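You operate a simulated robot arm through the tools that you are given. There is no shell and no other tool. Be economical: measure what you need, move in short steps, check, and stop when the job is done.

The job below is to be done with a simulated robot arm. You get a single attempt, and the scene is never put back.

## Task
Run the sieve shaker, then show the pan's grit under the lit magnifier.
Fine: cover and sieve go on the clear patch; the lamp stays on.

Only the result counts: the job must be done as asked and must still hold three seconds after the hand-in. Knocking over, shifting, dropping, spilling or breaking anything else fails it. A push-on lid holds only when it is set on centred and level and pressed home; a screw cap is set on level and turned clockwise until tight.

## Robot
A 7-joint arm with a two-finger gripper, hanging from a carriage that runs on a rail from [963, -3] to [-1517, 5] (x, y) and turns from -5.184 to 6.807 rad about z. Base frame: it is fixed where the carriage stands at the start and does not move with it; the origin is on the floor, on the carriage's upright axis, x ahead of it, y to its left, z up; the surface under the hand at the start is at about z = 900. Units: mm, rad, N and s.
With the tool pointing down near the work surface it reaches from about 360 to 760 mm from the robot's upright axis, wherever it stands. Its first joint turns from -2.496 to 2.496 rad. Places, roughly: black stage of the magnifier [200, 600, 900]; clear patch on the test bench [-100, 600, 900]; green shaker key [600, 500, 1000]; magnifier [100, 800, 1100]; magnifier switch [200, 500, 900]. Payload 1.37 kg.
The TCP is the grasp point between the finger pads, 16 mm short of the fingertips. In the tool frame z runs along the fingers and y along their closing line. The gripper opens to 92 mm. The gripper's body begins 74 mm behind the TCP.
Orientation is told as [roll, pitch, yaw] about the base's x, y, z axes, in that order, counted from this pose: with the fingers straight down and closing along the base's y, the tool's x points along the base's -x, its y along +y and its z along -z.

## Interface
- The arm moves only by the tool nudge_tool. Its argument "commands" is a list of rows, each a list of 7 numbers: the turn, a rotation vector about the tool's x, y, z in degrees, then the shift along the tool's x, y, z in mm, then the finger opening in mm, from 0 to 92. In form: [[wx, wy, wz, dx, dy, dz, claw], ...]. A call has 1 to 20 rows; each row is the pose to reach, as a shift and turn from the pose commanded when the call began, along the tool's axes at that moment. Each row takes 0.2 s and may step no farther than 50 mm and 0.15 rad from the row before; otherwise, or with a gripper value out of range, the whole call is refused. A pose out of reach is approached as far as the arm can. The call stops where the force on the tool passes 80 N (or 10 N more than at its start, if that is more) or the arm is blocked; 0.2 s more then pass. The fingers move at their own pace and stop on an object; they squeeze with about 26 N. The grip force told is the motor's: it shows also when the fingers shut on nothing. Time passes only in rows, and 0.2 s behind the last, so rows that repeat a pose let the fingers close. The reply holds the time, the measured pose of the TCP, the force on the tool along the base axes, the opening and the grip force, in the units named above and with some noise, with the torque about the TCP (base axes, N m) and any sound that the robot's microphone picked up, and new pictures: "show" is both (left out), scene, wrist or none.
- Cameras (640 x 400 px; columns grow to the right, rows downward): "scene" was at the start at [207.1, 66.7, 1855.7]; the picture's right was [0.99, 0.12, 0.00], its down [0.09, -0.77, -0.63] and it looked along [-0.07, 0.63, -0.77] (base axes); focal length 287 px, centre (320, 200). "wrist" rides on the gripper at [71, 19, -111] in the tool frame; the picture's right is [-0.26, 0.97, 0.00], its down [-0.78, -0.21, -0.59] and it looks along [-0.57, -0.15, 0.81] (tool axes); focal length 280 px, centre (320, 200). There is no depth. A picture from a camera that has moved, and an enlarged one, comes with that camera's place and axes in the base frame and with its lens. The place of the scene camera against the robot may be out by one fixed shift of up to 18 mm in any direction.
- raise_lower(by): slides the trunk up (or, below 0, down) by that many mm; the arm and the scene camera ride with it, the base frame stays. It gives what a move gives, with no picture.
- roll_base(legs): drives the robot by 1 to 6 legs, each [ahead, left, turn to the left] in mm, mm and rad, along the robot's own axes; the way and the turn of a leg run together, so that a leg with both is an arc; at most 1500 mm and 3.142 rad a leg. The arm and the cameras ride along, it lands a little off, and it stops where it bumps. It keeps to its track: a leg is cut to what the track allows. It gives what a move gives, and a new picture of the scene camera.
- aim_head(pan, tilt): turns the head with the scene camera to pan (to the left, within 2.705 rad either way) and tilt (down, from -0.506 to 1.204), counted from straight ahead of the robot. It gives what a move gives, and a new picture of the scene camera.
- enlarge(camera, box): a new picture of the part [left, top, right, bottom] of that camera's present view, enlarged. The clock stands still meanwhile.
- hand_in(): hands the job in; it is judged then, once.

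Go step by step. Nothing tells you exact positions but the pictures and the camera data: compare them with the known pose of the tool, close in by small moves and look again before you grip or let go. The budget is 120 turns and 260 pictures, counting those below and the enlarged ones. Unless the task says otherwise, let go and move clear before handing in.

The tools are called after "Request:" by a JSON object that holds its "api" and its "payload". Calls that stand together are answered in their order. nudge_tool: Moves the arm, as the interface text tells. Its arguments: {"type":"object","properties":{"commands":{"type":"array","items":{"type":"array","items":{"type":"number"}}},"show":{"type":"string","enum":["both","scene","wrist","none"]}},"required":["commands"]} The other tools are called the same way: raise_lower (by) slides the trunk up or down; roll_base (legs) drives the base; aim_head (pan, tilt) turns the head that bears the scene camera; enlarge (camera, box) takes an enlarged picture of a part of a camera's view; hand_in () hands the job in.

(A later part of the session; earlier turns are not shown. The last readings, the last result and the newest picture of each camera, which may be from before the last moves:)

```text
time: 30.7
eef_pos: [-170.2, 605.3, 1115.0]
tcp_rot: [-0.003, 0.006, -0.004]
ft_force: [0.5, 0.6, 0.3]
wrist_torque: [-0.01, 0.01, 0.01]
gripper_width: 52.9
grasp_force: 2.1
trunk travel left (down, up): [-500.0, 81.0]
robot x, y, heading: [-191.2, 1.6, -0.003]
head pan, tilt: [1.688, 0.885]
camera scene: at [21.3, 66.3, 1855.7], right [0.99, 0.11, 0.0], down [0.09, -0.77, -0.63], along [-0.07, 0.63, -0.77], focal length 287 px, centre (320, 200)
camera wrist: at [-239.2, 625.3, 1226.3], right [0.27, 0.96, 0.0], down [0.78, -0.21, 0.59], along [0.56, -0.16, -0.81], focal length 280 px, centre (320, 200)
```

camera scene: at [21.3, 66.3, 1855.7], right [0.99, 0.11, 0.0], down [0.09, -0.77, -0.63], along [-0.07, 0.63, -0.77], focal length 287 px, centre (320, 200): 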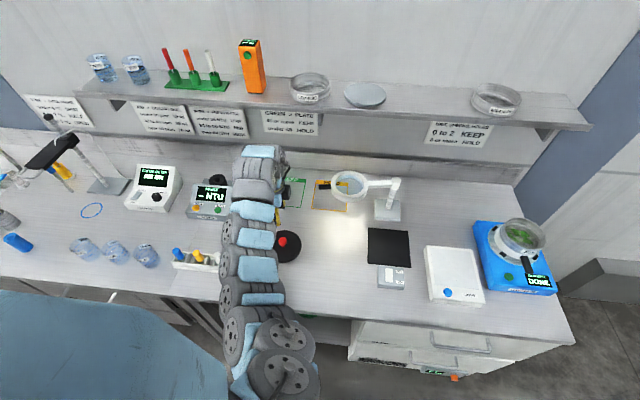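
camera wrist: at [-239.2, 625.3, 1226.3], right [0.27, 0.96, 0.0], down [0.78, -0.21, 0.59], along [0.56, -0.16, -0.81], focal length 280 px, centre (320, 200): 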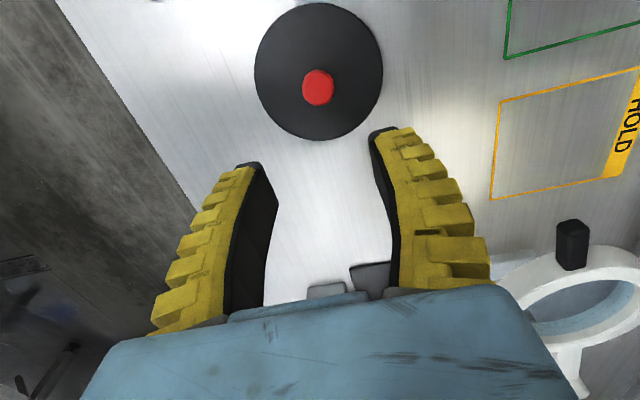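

The cover sits flat on the patch. I pull the hand back a little and roll back to the shaker for the sieve.

Request:
{"api": "nudge_tool", "payload": {"commands": [[0, 0, 0, 0, -40, -10, 70], [0, 0, 0, -30, -55, -20, 70], [0, 0, 0, -30, -55, -20, 70]], "show": "none"}}

Request:
{"api": "roll_base", "payload": {"legs": [[680, 0, 0]]}}

Request:
{"api": "enlarge", "payload": {"camera": "wrist", "box": [160, 0, 640, 300]}}

Request:
{"api": "enlarge", "payload": {"camera": "scene", "box": [220, 150, 340, 260]}}

```text
time: 31.5
eef_pos: [-139.0, 550.6, 1136.0]
tcp_rot: [-0.001, 0.005, -0.006]
ft_force: [0.5, 0.5, 0.1]
wrist_torque: [-0.01, -0.02, -0.01]
gripper_width: 72.0
grasp_force: 1.2
trunk travel left (down, up): [-500.0, 81.0]
robot x, y, heading: [-186.4, 2.9, -0.006]
head pan, tilt: [1.688, 0.885]
```

```text
time: 35.3
eef_pos: [545.0, 549.3, 1136.3]
tcp_rot: [-0.001, 0.006, -0.004]
ft_force: [-0.4, 0.4, 0.5]
wrist_torque: [0.0, 0.02, 0.0]
gripper_width: 72.0
grasp_force: 1.5
trunk travel left (down, up): [-500.0, 81.0]
robot x, y, heading: [495.1, -5.0, -0.0]
head pan, tilt: [1.688, 0.885]
camera scene: at [704.4, 63.9, 1855.7], right [0.99, 0.11, 0.0], down [0.09, -0.77, -0.63], along [-0.07, 0.63, -0.77], focal length 287 px, centre (320, 200)
```

scene: 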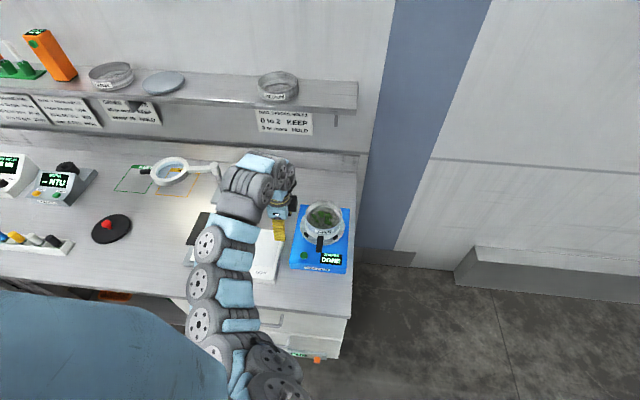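

```text
1.33 times, centred on (400, 150) of wrist
camera zoom: at [474.7, 568.6, 1246.3], right [0.27, 0.96, 0.0], down [0.78, -0.21, 0.59], along [0.56, -0.16, -0.81], focal length 374 px, centre (213, 267)
```

zoom: 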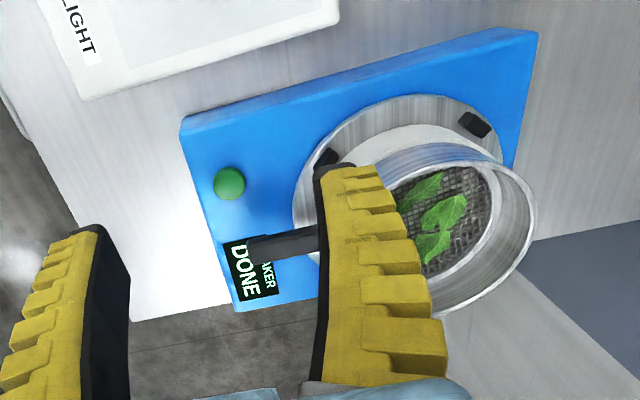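

```text
3.64 times, centred on (280, 205) of scene
camera zoom: at [704.4, 63.9, 1855.7], right [0.99, 0.11, 0.0], down [0.09, -0.77, -0.63], along [-0.07, 0.63, -0.77], focal length 1045 px, centre (466, 182)
```

zoom: 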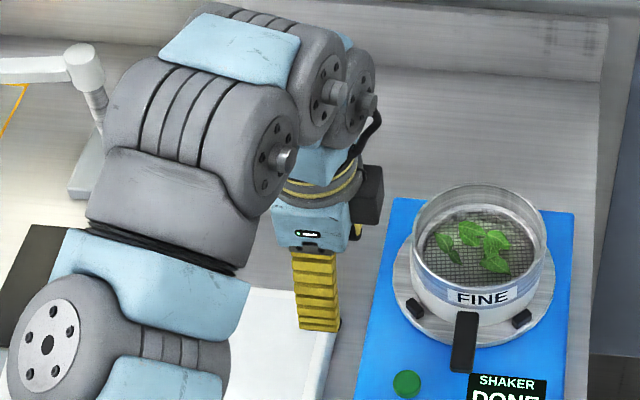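

The sieve is open with leaves on its mesh; its rim is about 65 mm in radius around (653, 677) at z ≈ 1022. I will hover over the front rim point, above the handle, and look closely.

Request:
{"api": "nudge_tool", "payload": {"commands": [[0, 0, 0, -40, 25, 0, 60], [0, 0, 0, -80, 50, 0, 60], [0, 0, 0, -108, 66, 25, 60], [0, 0, 0, -108, 66, 60, 60], [0, 0, 0, -108, 66, 60, 60]]}}

Request:
{"api": "enlarge", "payload": {"camera": "wrist", "box": [200, 0, 520, 200]}}

Request:
{"api": "enlarge", "payload": {"camera": "scene", "box": [280, 190, 370, 280]}}

```text
time: 36.5
eef_pos: [653.8, 612.8, 1074.8]
tcp_rot: [-0.002, 0.007, -0.005]
ft_force: [0.3, 0.4, 0.1]
wrist_torque: [-0.02, -0.02, 0.01]
gripper_width: 62.5
grasp_force: 1.7
trunk travel left (down, up): [-500.0, 81.0]
robot x, y, heading: [496.3, -5.2, 0.0]
head pan, tilt: [1.688, 0.885]
camera scene: at [704.4, 63.9, 1855.7], right [0.99, 0.11, 0.0], down [0.09, -0.77, -0.63], along [-0.07, 0.63, -0.77], focal length 287 px, centre (320, 200)
camera wrist: at [583.4, 633.2, 1185.5], right [0.27, 0.96, 0.0], down [0.78, -0.22, 0.59], along [0.56, -0.16, -0.81], focal length 280 px, centre (320, 200)
```

scene: 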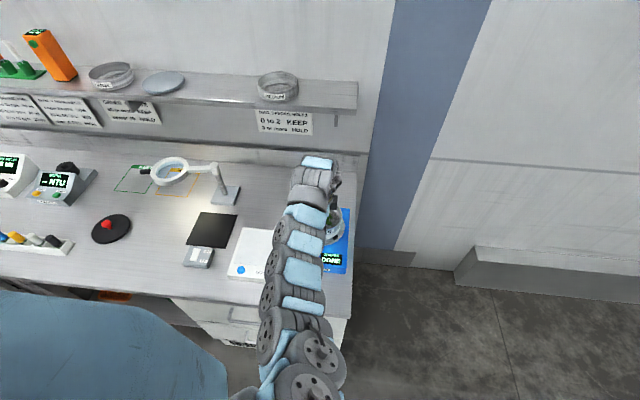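
wrist: 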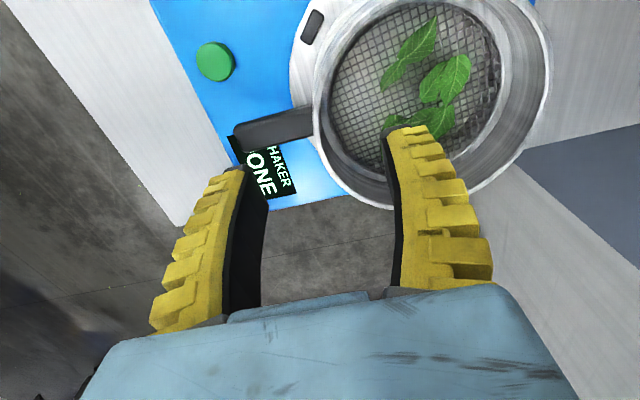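

```text
2.00 times, centred on (360, 100) of wrist
camera zoom: at [583.4, 633.2, 1185.5], right [0.27, 0.96, 0.0], down [0.78, -0.22, 0.59], along [0.56, -0.16, -0.81], focal length 561 px, centre (240, 400)
```

zoom: 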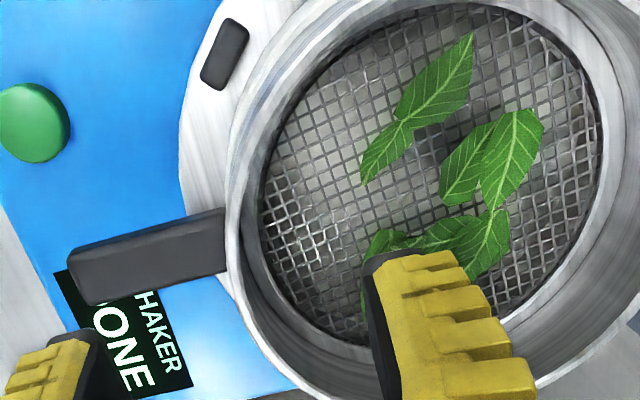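

```text
4.44 times, centred on (325, 235) of scene
camera zoom: at [704.4, 63.9, 1855.7], right [0.99, 0.11, 0.0], down [0.09, -0.77, -0.63], along [-0.07, 0.63, -0.77], focal length 1277 px, centre (298, 44)
```

zoom: 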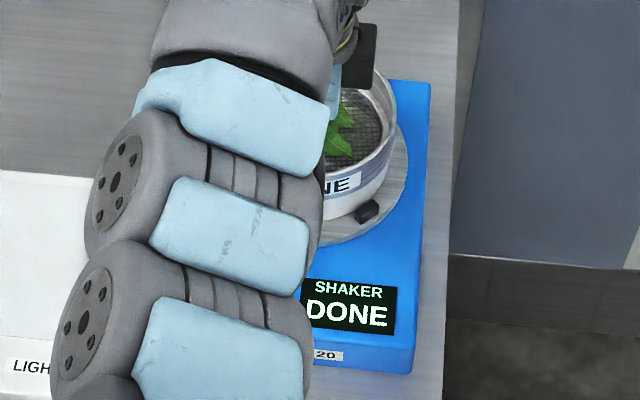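

The front rim wall is at about (657, 611–615) and the handle top is near z 987. I narrow the opening to 34 and descend astride the wall to tip z ≈ 1005.

Request:
{"api": "nudge_tool", "payload": {"commands": [[0, 0, 0, -3, 1, 0, 32], [0, 0, 0, -3, 1, 5, 32], [0, 0, 0, -3, 1, 20, 32], [0, 0, 0, -3, 1, 35, 32], [0, 0, 0, -3, 1, 35, 32]]}}

Request:
{"api": "enlarge", "payload": {"camera": "wrist", "box": [200, 50, 440, 200]}}

```text
time: 37.7
eef_pos: [655.6, 614.1, 1041.0]
tcp_rot: [-0.002, 0.004, -0.005]
ft_force: [-0.4, -0.2, 0.0]
wrist_torque: [0.02, 0.0, 0.01]
gripper_width: 35.7
grasp_force: 2.7
trunk travel left (down, up): [-500.0, 81.0]
robot x, y, heading: [496.6, 1.3, -0.006]
head pan, tilt: [1.688, 0.885]
camera scene: at [704.4, 63.9, 1855.7], right [0.99, 0.11, 0.0], down [0.09, -0.77, -0.63], along [-0.07, 0.63, -0.77], focal length 287 px, centre (320, 200)
camera wrist: at [585.6, 634.5, 1151.2], right [0.27, 0.96, 0.0], down [0.78, -0.21, 0.59], along [0.56, -0.16, -0.81], focal length 280 px, centre (320, 200)
```

scene: 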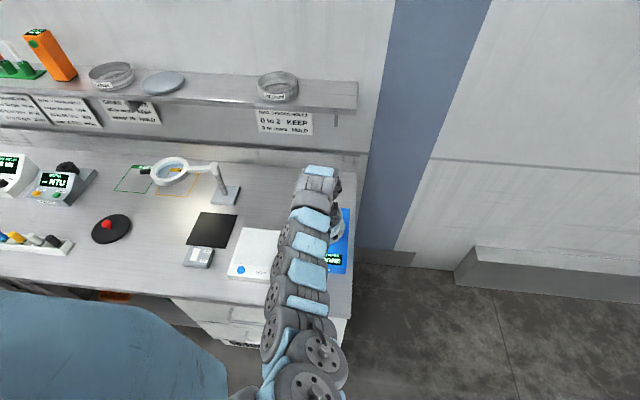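
wrist: 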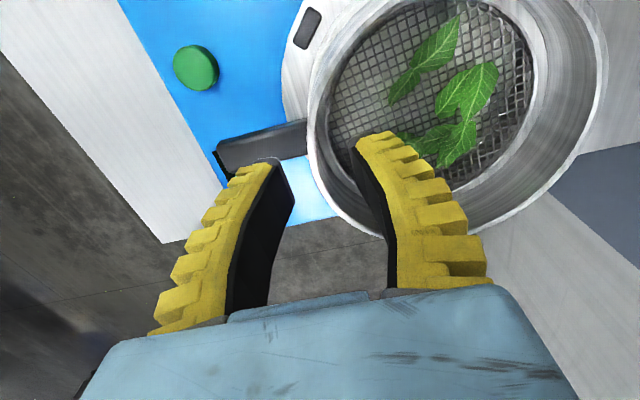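

```text
2.67 times, centred on (320, 125) of wrist
camera zoom: at [585.6, 634.5, 1151.2], right [0.27, 0.96, 0.0], down [0.78, -0.21, 0.59], along [0.56, -0.16, -0.81], focal length 748 px, centre (320, 400)
```

zoom: 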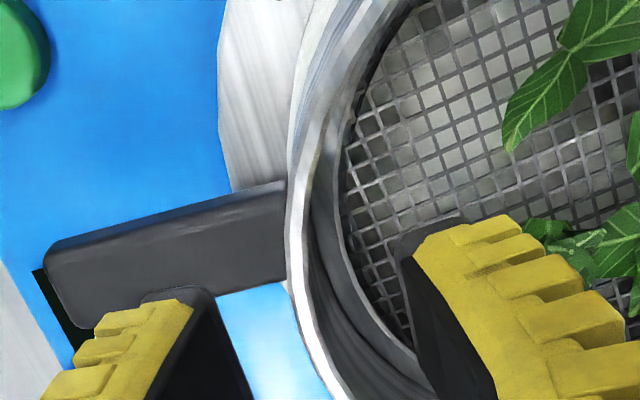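

The fingers straddle the wall well. I go down another 22 mm, then close gently and look.

Request:
{"api": "nudge_tool", "payload": {"commands": [[0, 0, 0, 0, -1, 10, 32], [0, 0, 0, 0, -1, 18, 32], [0, 0, 0, 0, -1, 22, 32], [0, 0, 0, 0, -1, 22, 32]], "show": "wrist"}}

Request:
{"api": "enlarge", "payload": {"camera": "wrist", "box": [200, 50, 440, 200]}}

```text
time: 38.7
eef_pos: [655.1, 613.9, 1018.0]
tcp_rot: [-0.002, 0.005, -0.005]
ft_force: [0.1, 0.1, -0.3]
wrist_torque: [0.03, -0.01, -0.03]
gripper_width: 35.7
grasp_force: 2.5
trunk travel left (down, up): [-500.0, 81.0]
robot x, y, heading: [498.4, -4.6, -0.004]
head pan, tilt: [1.688, 0.885]
camera wrist: at [585.2, 633.0, 1128.7], right [0.27, 0.96, 0.0], down [0.78, -0.21, 0.59], along [0.56, -0.16, -0.81], focal length 280 px, centre (320, 200)
```

wrist: 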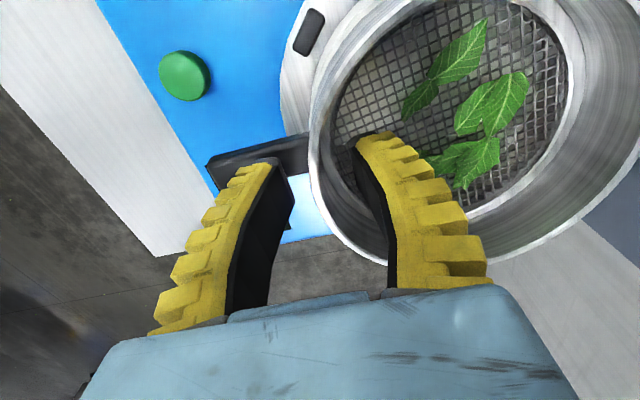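

```text
2.67 times, centred on (320, 125) of wrist
camera zoom: at [585.2, 633.0, 1128.7], right [0.27, 0.96, 0.0], down [0.78, -0.21, 0.59], along [0.56, -0.16, -0.81], focal length 748 px, centre (320, 400)
```

zoom: 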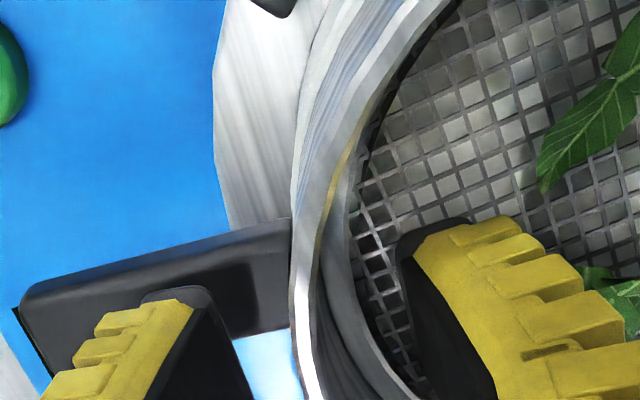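

The wall lies midway between the fingers. I close on it.

Request:
{"api": "nudge_tool", "payload": {"commands": [[0, 0, 0, 0, 0, 0, 15], [0, 0, 0, 0, 0, 0, 6], [0, 0, 0, 0, 0, 0, 0], [0, 0, 0, 0, 0, 0, 0], [0, 0, 0, 0, 0, 0, 0]], "show": "wrist"}}

Request:
{"api": "enlarge", "payload": {"camera": "wrist", "box": [200, 50, 440, 200]}}

```text
time: 39.9
eef_pos: [655.8, 613.5, 1018.3]
tcp_rot: [0.0, 0.004, -0.006]
ft_force: [0.7, -0.1, 3.3]
wrist_torque: [-0.01, 0.19, -0.04]
gripper_width: 5.9
grasp_force: 26.5
trunk travel left (down, up): [-500.0, 81.0]
robot x, y, heading: [500.2, 0.8, -0.003]
head pan, tilt: [1.688, 0.885]
camera wrist: at [585.4, 633.2, 1129.0], right [0.27, 0.96, 0.0], down [0.78, -0.22, 0.59], along [0.56, -0.16, -0.81], focal length 280 px, centre (320, 200)
```

wrist: 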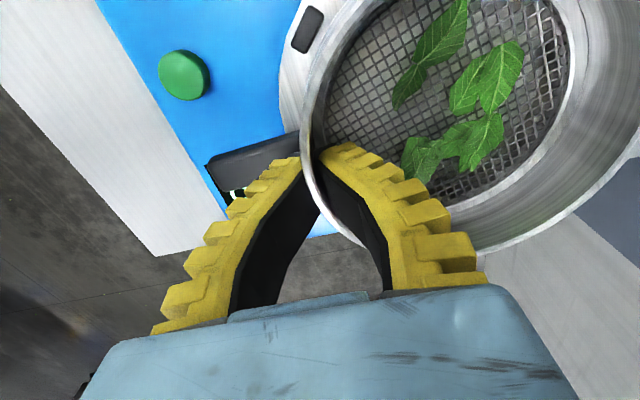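

```text
2.67 times, centred on (320, 125) of wrist
camera zoom: at [585.4, 633.2, 1129.0], right [0.27, 0.96, 0.0], down [0.78, -0.22, 0.59], along [0.56, -0.16, -0.81], focal length 748 px, centre (320, 400)
```

zoom: 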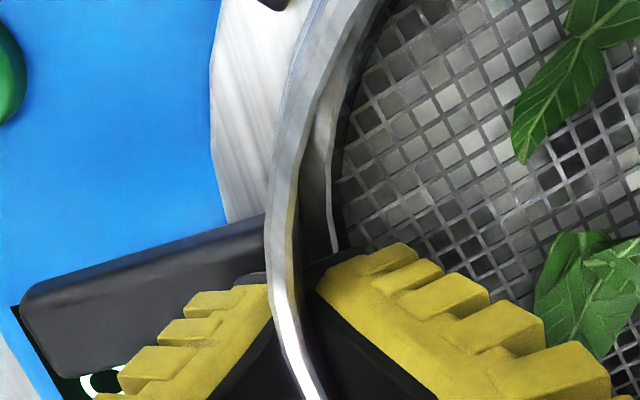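

Gripped with 6 mm of wall. I lift slowly and check that only the sieve rises and stays level.

Request:
{"api": "nudge_tool", "payload": {"commands": [[0, 0, 0, 0, 0, -3, 0], [0, 0, 0, 0, 0, -8, 0], [0, 0, 0, 0, 0, -14, 0], [0, 0, 0, 0, 0, -20, 0], [0, 0, 0, 0, 0, -20, 0]]}}

Request:
{"api": "enlarge", "payload": {"camera": "scene", "box": [280, 190, 370, 280]}}

```text
time: 41.1
eef_pos: [655.7, 612.9, 1037.0]
tcp_rot: [-0.001, 0.006, -0.005]
ft_force: [0.8, 0.2, -1.2]
wrist_torque: [-0.03, -0.01, -0.02]
gripper_width: 5.9
grasp_force: 25.7
trunk travel left (down, up): [-500.0, 81.0]
robot x, y, heading: [495.9, 1.7, -0.005]
head pan, tilt: [1.688, 0.885]
camera scene: at [704.4, 63.9, 1855.7], right [0.99, 0.11, 0.0], down [0.09, -0.77, -0.63], along [-0.07, 0.63, -0.77], focal length 287 px, centre (320, 200)
camera wrist: at [585.1, 633.2, 1148.6], right [0.27, 0.96, 0.0], down [0.78, -0.21, 0.59], along [0.56, -0.16, -0.81], focal length 280 px, centre (320, 200)
```

scene: 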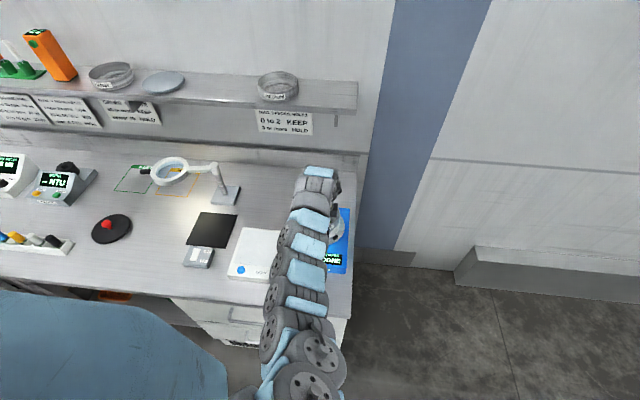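
wrist: 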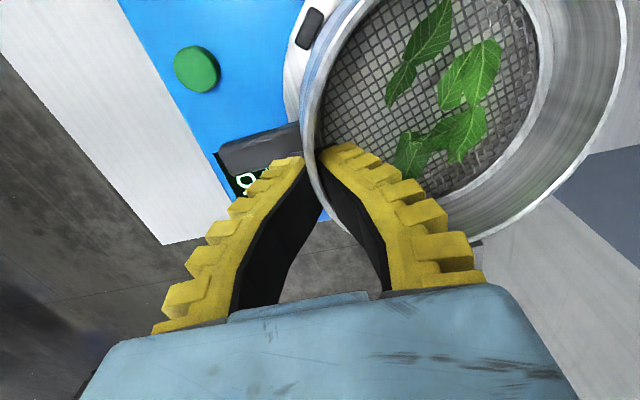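

```text
4.44 times, centred on (325, 235) of scene
camera zoom: at [704.4, 63.9, 1855.7], right [0.99, 0.11, 0.0], down [0.09, -0.77, -0.63], along [-0.07, 0.63, -0.77], focal length 1277 px, centre (298, 44)
```

zoom: 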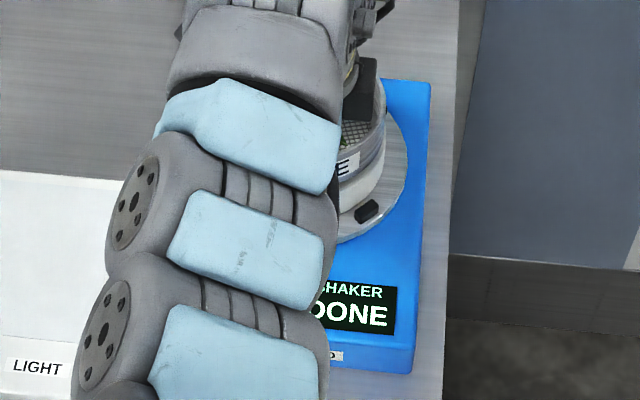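

The sieve lifted and the pan stayed; its far side sags slightly. I raise higher and check the tilt.

Request:
{"api": "nudge_tool", "payload": {"commands": [[0, 0, 0, 0, 0, -15, 0], [0, 0, 0, 0, 0, -35, 0], [0, 0, 0, 0, 0, -60, 0], [0, 0, 0, 0, 0, -80, 0], [0, 0, 0, 0, 0, -80, 0]]}}

Request:
{"api": "enlarge", "payload": {"camera": "scene", "box": [280, 170, 370, 260]}}

```text
time: 42.3
eef_pos: [653.8, 613.9, 1118.4]
tcp_rot: [-0.004, 0.006, -0.006]
ft_force: [0.3, 0.2, -1.8]
wrist_torque: [-0.07, 0.02, 0.01]
gripper_width: 5.8
grasp_force: 25.6
trunk travel left (down, up): [-500.0, 81.0]
robot x, y, heading: [498.7, 1.5, 0.0]
head pan, tilt: [1.688, 0.885]
camera scene: at [704.4, 63.9, 1855.7], right [0.99, 0.11, 0.0], down [0.09, -0.77, -0.63], along [-0.07, 0.63, -0.77], focal length 287 px, centre (320, 200)
camera wrist: at [584.8, 633.5, 1229.3], right [0.27, 0.96, 0.0], down [0.78, -0.21, 0.59], along [0.56, -0.16, -0.81], focal length 280 px, centre (320, 200)
```

scene: 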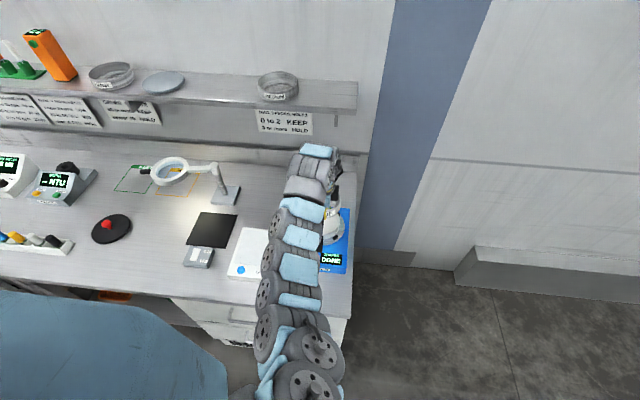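
wrist: 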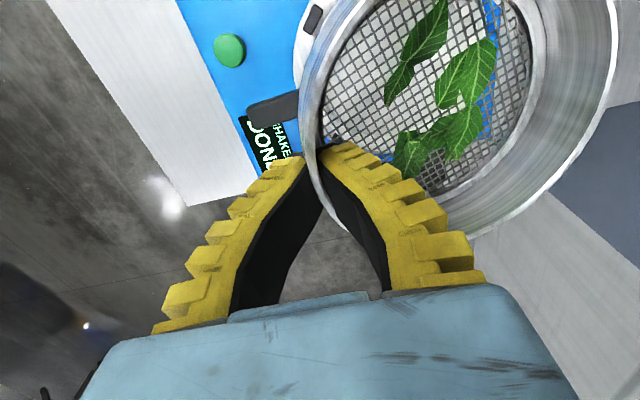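

```text
4.44 times, centred on (325, 215) of scene
camera zoom: at [704.4, 63.9, 1855.7], right [0.99, 0.11, 0.0], down [0.09, -0.77, -0.63], along [-0.07, 0.63, -0.77], focal length 1277 px, centre (298, 133)
```

zoom: 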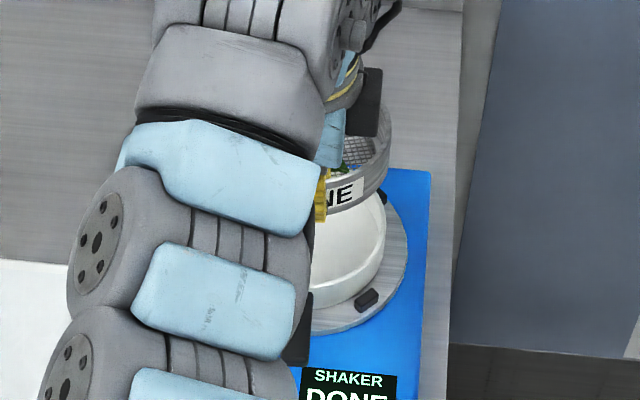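

The sag is about 4–5°, the leaves stay in place. I level it by tilting the hand, draw back from the magnifier, and roll toward the patch.

Request:
{"api": "nudge_tool", "payload": {"commands": [[-1.5, 0, 0, 10, -15, -5, 0], [-3, 0, 0, 25, -35, -8, 0], [-4.5, 0, 0, 45, -55, -8, 0], [-4.5, 0, 0, 70, -70, -8, 0], [-4.5, 0, 0, 95, -74, -8, 0], [-4.5, 0, 0, 95, -74, -8, 0]], "show": "wrist"}}

```text
time: 43.7
eef_pos: [559.3, 542.1, 1127.8]
tcp_rot: [0.075, 0.006, -0.006]
ft_force: [-0.3, -0.4, -1.8]
wrist_torque: [-0.06, 0.0, -0.02]
gripper_width: 6.0
grasp_force: 26.0
trunk travel left (down, up): [-500.0, 81.0]
robot x, y, heading: [496.4, -2.4, -0.004]
head pan, tilt: [1.688, 0.885]
camera wrist: at [489.7, 552.5, 1238.6], right [0.27, 0.96, 0.07], down [0.78, -0.26, 0.57], along [0.56, -0.1, -0.82], focal length 280 px, centre (320, 200)
```

wrist: 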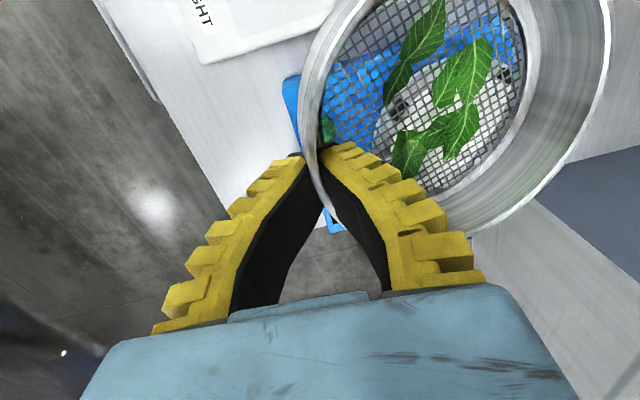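

Request:
{"api": "roll_base", "payload": {"legs": [[-555, 0, 0]]}}

Request:
{"api": "enlarge", "payload": {"camera": "scene", "box": [160, 130, 400, 290]}}

Request:
{"api": "enlarge", "payload": {"camera": "wrist", "box": [0, 0, 640, 400]}}

```text
time: 46.9
eef_pos: [1.6, 543.6, 1126.7]
tcp_rot: [0.078, 0.006, 0.0]
ft_force: [-0.9, 0.1, -1.6]
wrist_torque: [-0.09, -0.02, -0.01]
gripper_width: 5.9
grasp_force: 26.1
trunk travel left (down, up): [-500.0, 81.0]
robot x, y, heading: [-57.2, -1.3, -0.003]
head pan, tilt: [1.688, 0.885]
camera scene: at [148.6, 66.7, 1855.7], right [0.99, 0.12, 0.0], down [0.09, -0.77, -0.63], along [-0.07, 0.63, -0.77], focal length 287 px, centre (320, 200)
```

scene: 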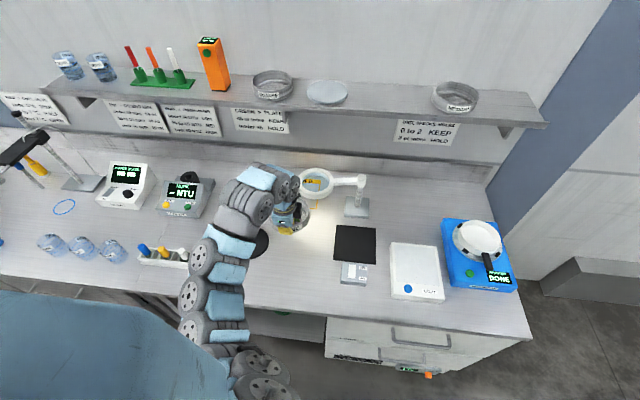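

```text
2.50 times, centred on (280, 210) of scene
camera zoom: at [148.6, 66.7, 1855.7], right [0.99, 0.12, 0.0], down [0.09, -0.77, -0.63], along [-0.07, 0.63, -0.77], focal length 718 px, centre (420, 175)
```

zoom: 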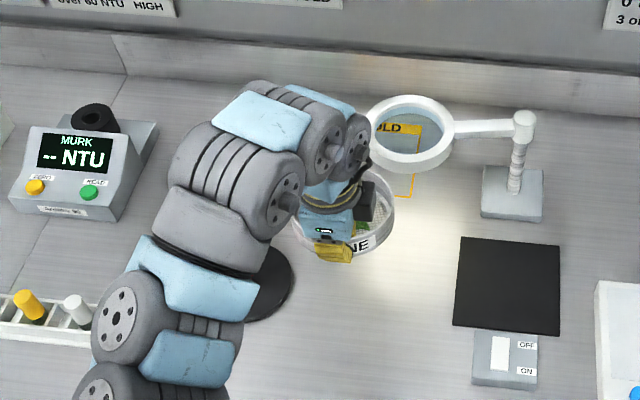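

```text
1.00 times, centred on (320, 200) of wrist (not enlarged: the box is as wide or as high as the picture)
camera zoom: at [-68.2, 554.3, 1238.7], right [0.26, 0.96, 0.07], down [0.78, -0.26, 0.57], along [0.56, -0.09, -0.82], focal length 280 px, centre (320, 200)
```

zoom: 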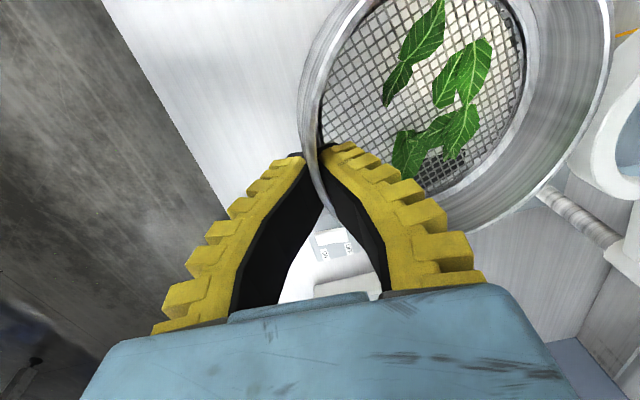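

The sieve is over free bench at about (0, 607), clear of the cover. I shift it 12 mm toward the cover's side and lower to TCP z ≈ 960.

Request:
{"api": "nudge_tool", "payload": {"commands": [[0, 0, 0, 12, 0, 0, 0], [0, 0, 0, 12, -3, 45, 0], [0, 0, 0, 12, -7, 90, 0], [0, 0, 0, 12, -10, 130, 0], [0, 0, 0, 12, -13, 165, 0], [0, 0, 0, 12, -13, 165, 0]]}}

Request:
{"api": "enlarge", "payload": {"camera": "scene", "box": [220, 170, 360, 290]}}

```text
time: 48.3
eef_pos: [-11.4, 542.3, 962.2]
tcp_rot: [0.075, 0.005, -0.002]
ft_force: [0.0, 0.4, -1.5]
wrist_torque: [-0.05, 0.0, 0.0]
gripper_width: 5.9
grasp_force: 25.9
trunk travel left (down, up): [-500.0, 81.0]
robot x, y, heading: [-58.7, 1.8, -0.003]
head pan, tilt: [1.688, 0.885]
camera scene: at [148.6, 66.7, 1855.8], right [0.99, 0.12, 0.0], down [0.09, -0.77, -0.63], along [-0.07, 0.63, -0.77], focal length 287 px, centre (320, 200)
camera wrist: at [-80.1, 554.1, 1074.1], right [0.26, 0.96, 0.07], down [0.78, -0.26, 0.57], along [0.56, -0.09, -0.82], focal length 280 px, centre (320, 200)
```

scene: 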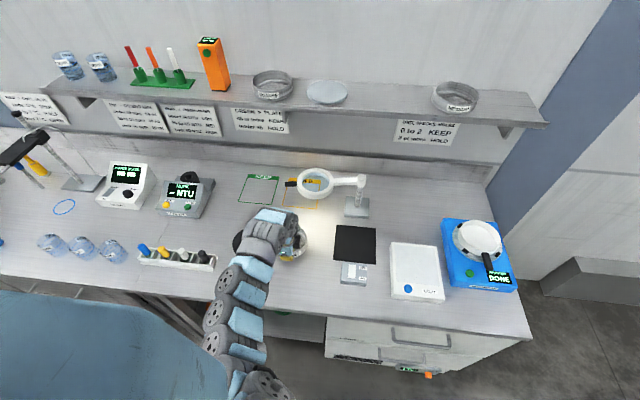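
wrist: 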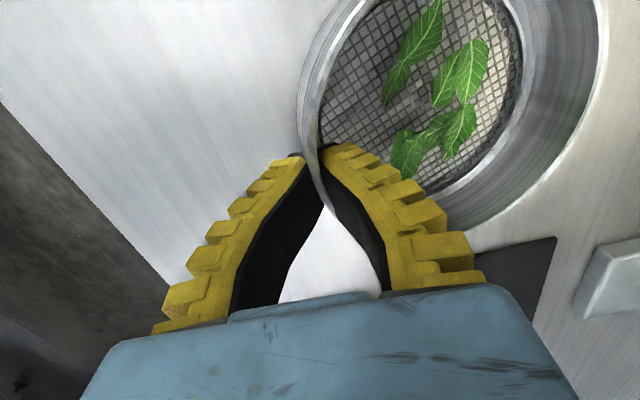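

```text
3.33 times, centred on (290, 230) of scene
camera zoom: at [148.6, 66.7, 1855.8], right [0.99, 0.12, 0.0], down [0.09, -0.77, -0.63], along [-0.07, 0.63, -0.77], focal length 958 px, centre (420, 100)
```

zoom: 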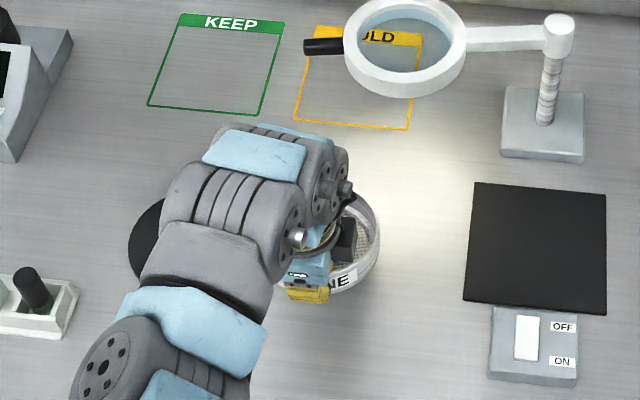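

Still airborne; I step down in small increments watching force.

Request:
{"api": "nudge_tool", "payload": {"commands": [[0, 0, 0, 0, 0, 4, 0], [0, 0, 0, 0, -1, 8, 0], [0, 0, 0, 0, -1, 11, 0], [0, 0, 0, 0, -1, 14, 0]], "show": "none"}}

```text
time: 49.3
eef_pos: [-10.9, 543.8, 948.3]
tcp_rot: [0.076, 0.005, -0.002]
ft_force: [0.1, -0.5, -1.0]
wrist_torque: [-0.07, -0.03, -0.03]
gripper_width: 6.1
grasp_force: 26.4
trunk travel left (down, up): [-500.0, 81.0]
robot x, y, heading: [-55.7, 2.3, -0.001]
head pan, tilt: [1.688, 0.885]
```

Request:
{"api": "nudge_tool", "payload": {"commands": [[0, 0, 0, 0, 0, 3, 0], [0, 0, 0, 0, -1, 6, 0], [0, 0, 0, 0, -1, 8, 0]], "show": "wrist"}}

```text
time: 50.1
eef_pos: [-11.0, 542.3, 938.6]
tcp_rot: [0.076, 0.004, 0.0]
ft_force: [-1.5, -0.4, -0.8]
wrist_torque: [0.01, -0.01, 0.02]
gripper_width: 5.6
grasp_force: 25.5
trunk travel left (down, up): [-500.0, 81.0]
robot x, y, heading: [-59.2, 1.2, 0.004]
head pan, tilt: [1.688, 0.885]
camera wrist: at [-81.2, 553.3, 1050.6], right [0.26, 0.96, 0.07], down [0.78, -0.26, 0.57], along [0.56, -0.09, -0.82], focal length 280 px, centre (320, 200)
```

wrist: 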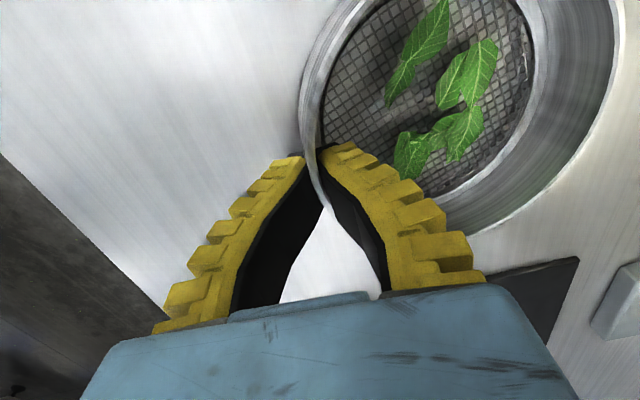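

The torque vanished and the sieve rotated slightly: its far edge touches. I go down a little more until the near side rests too.

Request:
{"api": "nudge_tool", "payload": {"commands": [[0, 0, 0, 0, 0, 2, 0], [0, 0, 0, 0, 0, 3, 0]], "show": "wrist"}}

Request:
{"api": "enlarge", "payload": {"camera": "scene", "box": [260, 200, 330, 270]}}

```text
time: 50.7
eef_pos: [-10.2, 542.5, 935.2]
tcp_rot: [0.076, 0.004, 0.001]
ft_force: [0.9, -0.5, -0.9]
wrist_torque: [0.0, 0.01, 0.02]
gripper_width: 5.9
grasp_force: 26.6
trunk travel left (down, up): [-500.0, 81.0]
robot x, y, heading: [-58.8, 0.6, -0.004]
head pan, tilt: [1.688, 0.885]
camera wrist: at [-81.4, 553.8, 1047.5], right [0.26, 0.96, 0.07], down [0.78, -0.26, 0.57], along [0.56, -0.09, -0.82], focal length 280 px, centre (320, 200)
```

wrist: 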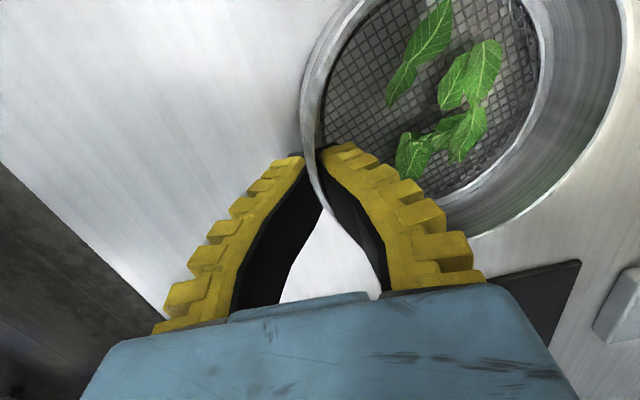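

```text
5.71 times, centred on (295, 235) of scene
camera zoom: at [148.6, 66.7, 1855.7], right [0.99, 0.12, 0.0], down [0.09, -0.77, -0.63], along [-0.07, 0.63, -0.77], focal length 1642 px, centre (463, 0)
```

zoom: 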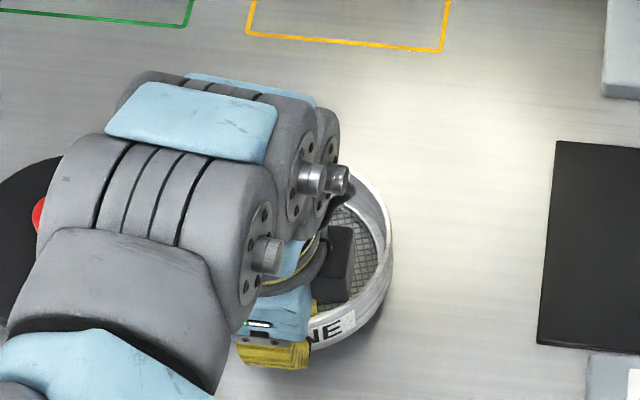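

The sieve keeps pivoting toward level; I continue gently until vertical force appears.

Request:
{"api": "nudge_tool", "payload": {"commands": [[0, 0, 0, 0, 0, 2, 0], [0, 0, 0, 0, 0, 3.5, 0]], "show": "wrist"}}

```text
time: 51.3
eef_pos: [-10.6, 543.0, 932.9]
tcp_rot: [0.076, 0.006, 0.0]
ft_force: [-0.2, -0.4, -1.4]
wrist_torque: [-0.01, -0.01, -0.02]
gripper_width: 6.1
grasp_force: 26.3
trunk travel left (down, up): [-500.0, 81.0]
robot x, y, heading: [-59.9, 3.1, -0.004]
head pan, tilt: [1.688, 0.885]
camera wrist: at [-81.5, 554.1, 1044.8], right [0.26, 0.96, 0.07], down [0.78, -0.26, 0.57], along [0.56, -0.09, -0.82], focal length 280 px, centre (320, 200)
```

wrist: 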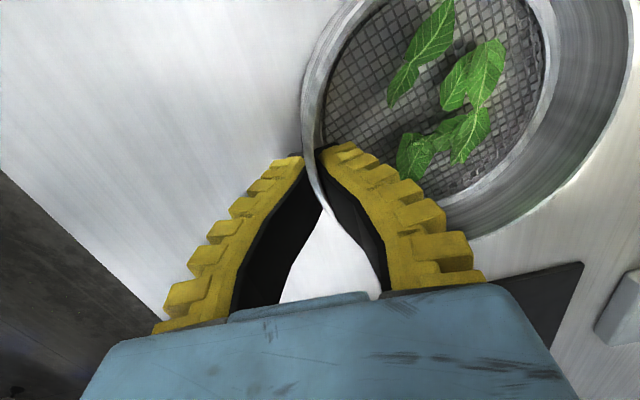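

By comparison with the seated view, the sieve is now nearly level. One more small step for the near edge.

Request:
{"api": "nudge_tool", "payload": {"commands": [[0, 0, 0, 0, 0, 1, 0], [0, 0, 0, 0, 0, 2, 0], [0, 0, 0, 0, 0, 2, 0]], "show": "wrist"}}

```text
time: 52.1
eef_pos: [-12.0, 543.2, 929.8]
tcp_rot: [0.077, 0.005, -0.002]
ft_force: [0.0, 0.6, -1.1]
wrist_torque: [0.02, 0.02, -0.02]
gripper_width: 5.8
grasp_force: 26.5
trunk travel left (down, up): [-500.0, 81.0]
robot x, y, heading: [-59.7, -5.0, 0.0]
head pan, tilt: [1.688, 0.885]
camera wrist: at [-81.6, 554.0, 1042.9], right [0.26, 0.96, 0.07], down [0.78, -0.26, 0.57], along [0.56, -0.09, -0.82], focal length 280 px, centre (320, 200)
```

wrist: 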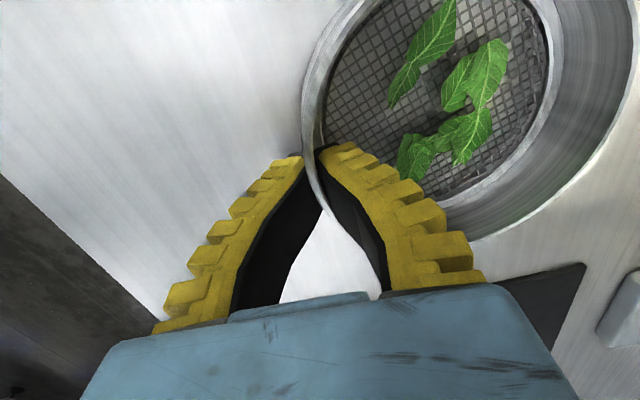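

Still pivoting slightly without load; 2–3 mm more.

Request:
{"api": "nudge_tool", "payload": {"commands": [[0, 0, 0, 0, 0, 1.5, 0], [0, 0, 0, 0, 0, 3, 0], [0, 0, 0, 0, 0, 3, 0]], "show": "wrist"}}

```text
time: 52.9
eef_pos: [-12.3, 544.1, 928.6]
tcp_rot: [0.076, 0.006, -0.002]
ft_force: [-0.3, -2.0, 8.8]
wrist_torque: [0.01, 0.11, 0.06]
gripper_width: 6.1
grasp_force: 25.8
trunk travel left (down, up): [-500.0, 81.0]
robot x, y, heading: [-60.4, 0.9, 0.007]
head pan, tilt: [1.688, 0.885]
camera wrist: at [-81.7, 555.4, 1040.5], right [0.26, 0.96, 0.07], down [0.78, -0.26, 0.57], along [0.56, -0.09, -0.82], focal length 280 px, centre (320, 200)
```

wrist: 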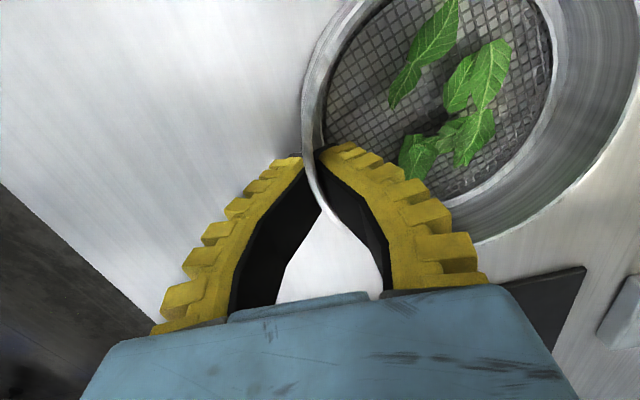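

Now seated with 9 N. I ease off, open, and rise straight up.

Request:
{"api": "nudge_tool", "payload": {"commands": [[0, 0, 0, 0, 0, -0.5, 10], [0, 0, 0, 0, 0, -1, 30], [0, 0, 0, 0, 0, -1, 30], [0, 0, 0, 0, 1, -15, 30], [0, 0, 0, 0, 3, -40, 30], [0, 0, 0, 0, 6, -80, 40], [0, 0, 0, 0, 9, -120, 50], [2.2, 0, 0, 0, 12, -160, 50], [4.4, 0, 0, 0, 15, -200, 50], [4.4, 0, 0, 0, 15, -200, 50]]}}

```text
time: 55.1
eef_pos: [-9.3, 542.8, 1129.7]
tcp_rot: [-0.002, 0.003, 0.0]
ft_force: [0.7, -0.3, -0.2]
wrist_torque: [0.01, 0.01, 0.01]
gripper_width: 53.2
grasp_force: 1.7
trunk travel left (down, up): [-500.0, 81.0]
robot x, y, heading: [-57.8, -1.2, -0.001]
head pan, tilt: [1.688, 0.885]
camera scene: at [148.6, 66.8, 1855.7], right [0.99, 0.12, 0.0], down [0.09, -0.77, -0.63], along [-0.07, 0.63, -0.77], focal length 287 px, centre (320, 200)
camera wrist: at [-79.3, 562.8, 1240.0], right [0.26, 0.96, 0.0], down [0.78, -0.21, 0.59], along [0.57, -0.16, -0.81], focal length 280 px, centre (320, 200)
```

scene: 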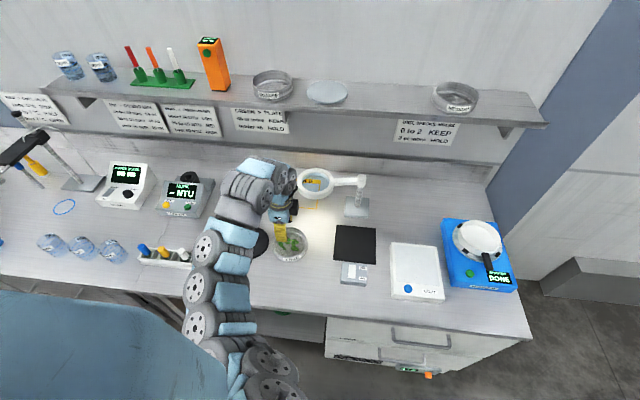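
wrist: 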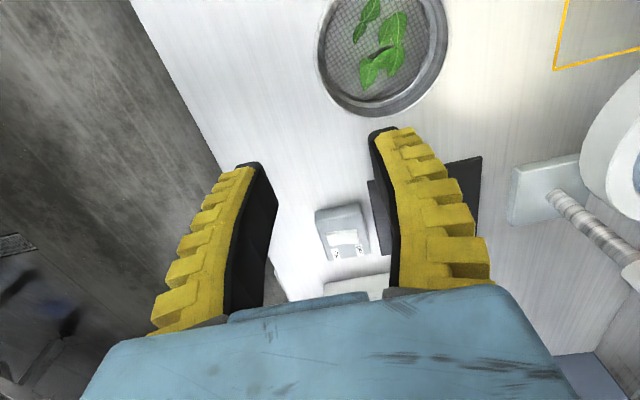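

The sieve rests on the patch with its leaves. Next is the pan by its handle; I turn the hand 90° so the fingers close along x, then roll to the shaker.

Request:
{"api": "nudge_tool", "payload": {"commands": [[0, 0, -8, 0, 0, 0, 60], [0, 0, -16, 0, 0, 0, 60], [0, 0, -24, 0, 0, 0, 60], [0, 0, -32, 0, 0, 0, 60], [0, 0, -40, 0, 0, 0, 60], [0, 0, -48, 0, 0, 0, 60], [0, 0, -56, 0, 0, 0, 60], [0, 0, -64, 0, 0, 0, 60], [0, 0, -72, 0, 0, 0, 60], [0, 0, -80, 0, 0, 0, 60], [0, 0, -88, 0, 0, 0, 60], [0, 0, -90, 0, 0, 0, 60], [0, 0, -90, 0, 0, 0, 60]]}}

```text
time: 57.9
eef_pos: [-9.6, 543.8, 1128.7]
tcp_rot: [0.006, 0.0, 1.571]
ft_force: [-0.6, 1.0, -0.5]
wrist_torque: [0.0, 0.02, 0.02]
gripper_width: 62.6
grasp_force: 2.2
trunk travel left (down, up): [-500.0, 81.0]
robot x, y, heading: [-58.8, -0.3, 0.004]
head pan, tilt: [1.688, 0.885]
camera scene: at [148.6, 66.7, 1855.7], right [0.99, 0.12, 0.0], down [0.09, -0.77, -0.63], along [-0.07, 0.63, -0.77], focal length 287 px, centre (320, 200)
camera wrist: at [-28.5, 472.6, 1239.1], right [-0.97, 0.26, 0.0], down [0.21, 0.78, 0.59], along [0.15, 0.57, -0.81], focal length 280 px, centre (320, 200)
```

scene: 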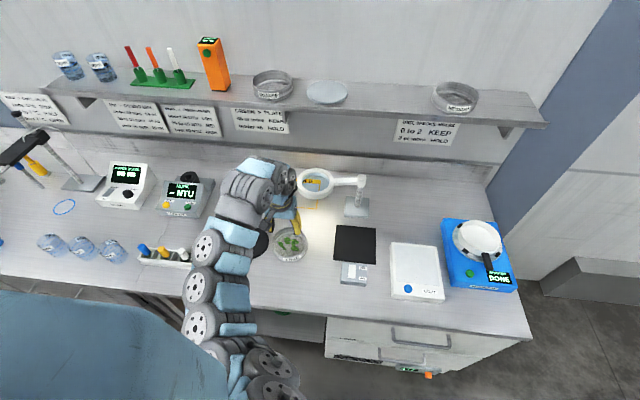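
wrist: 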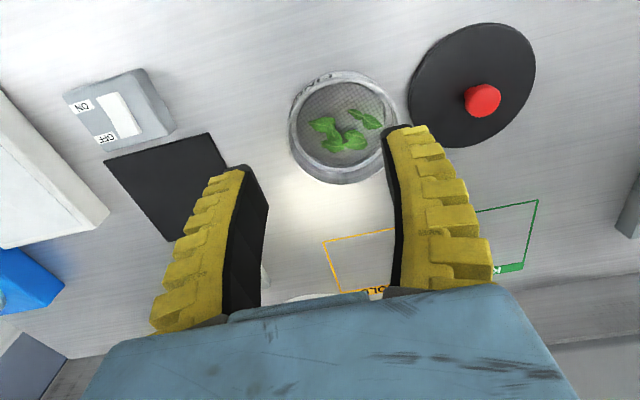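

Rotation worked and sieve/cover stand fine. Rolling to the shaker with the hand above the handle.

Request:
{"api": "roll_base", "payload": {"legs": [[655, 0, 0]]}}

Request:
{"api": "enlarge", "payload": {"camera": "wrist", "box": [160, 0, 480, 200]}}

Request:
{"api": "enlarge", "payload": {"camera": "scene", "box": [240, 190, 360, 280]}}

```text
time: 61.5
eef_pos: [637.8, 540.6, 1129.0]
tcp_rot: [0.005, 0.0, 1.579]
ft_force: [0.1, 0.4, -0.5]
wrist_torque: [0.0, 0.02, 0.01]
gripper_width: 62.7
grasp_force: 1.4
trunk travel left (down, up): [-500.0, 81.0]
robot x, y, heading: [595.0, -3.2, 0.004]
head pan, tilt: [1.688, 0.885]
camera scene: at [800.1, 66.5, 1855.7], right [0.99, 0.12, 0.0], down [0.1, -0.77, -0.63], along [-0.08, 0.63, -0.77], focal length 287 px, centre (320, 200)
```

scene: 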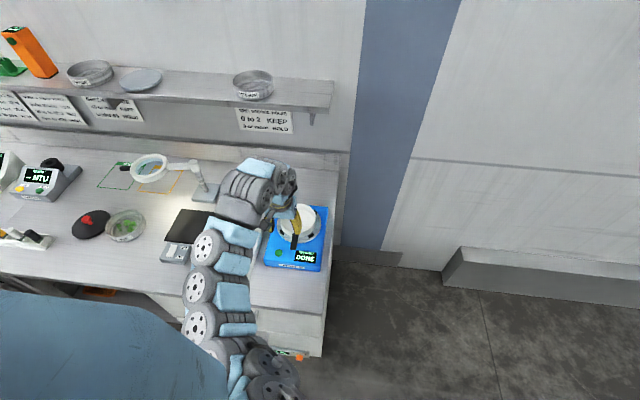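

```text
2.00 times, centred on (320, 100) of wrist
camera zoom: at [619.4, 470.9, 1239.1], right [-0.97, 0.25, 0.0], down [0.21, 0.78, 0.59], along [0.15, 0.57, -0.81], focal length 561 px, centre (320, 400)
```

zoom: 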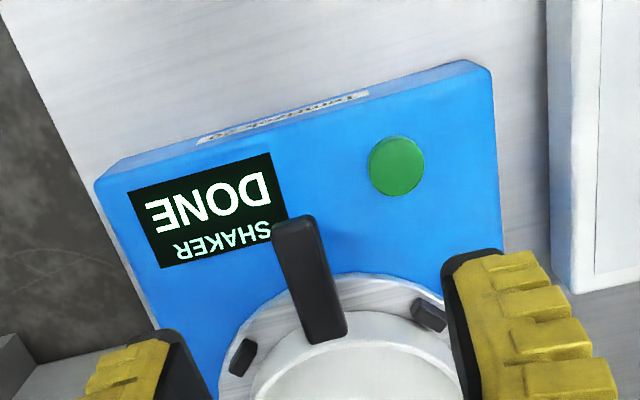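

```text
4.44 times, centred on (300, 235) of scene
camera zoom: at [800.1, 66.5, 1855.7], right [0.99, 0.12, 0.0], down [0.1, -0.77, -0.63], along [-0.08, 0.63, -0.77], focal length 1277 px, centre (409, 44)
```

zoom: 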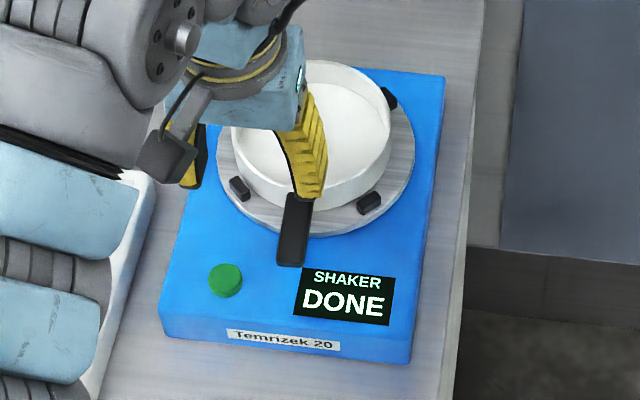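

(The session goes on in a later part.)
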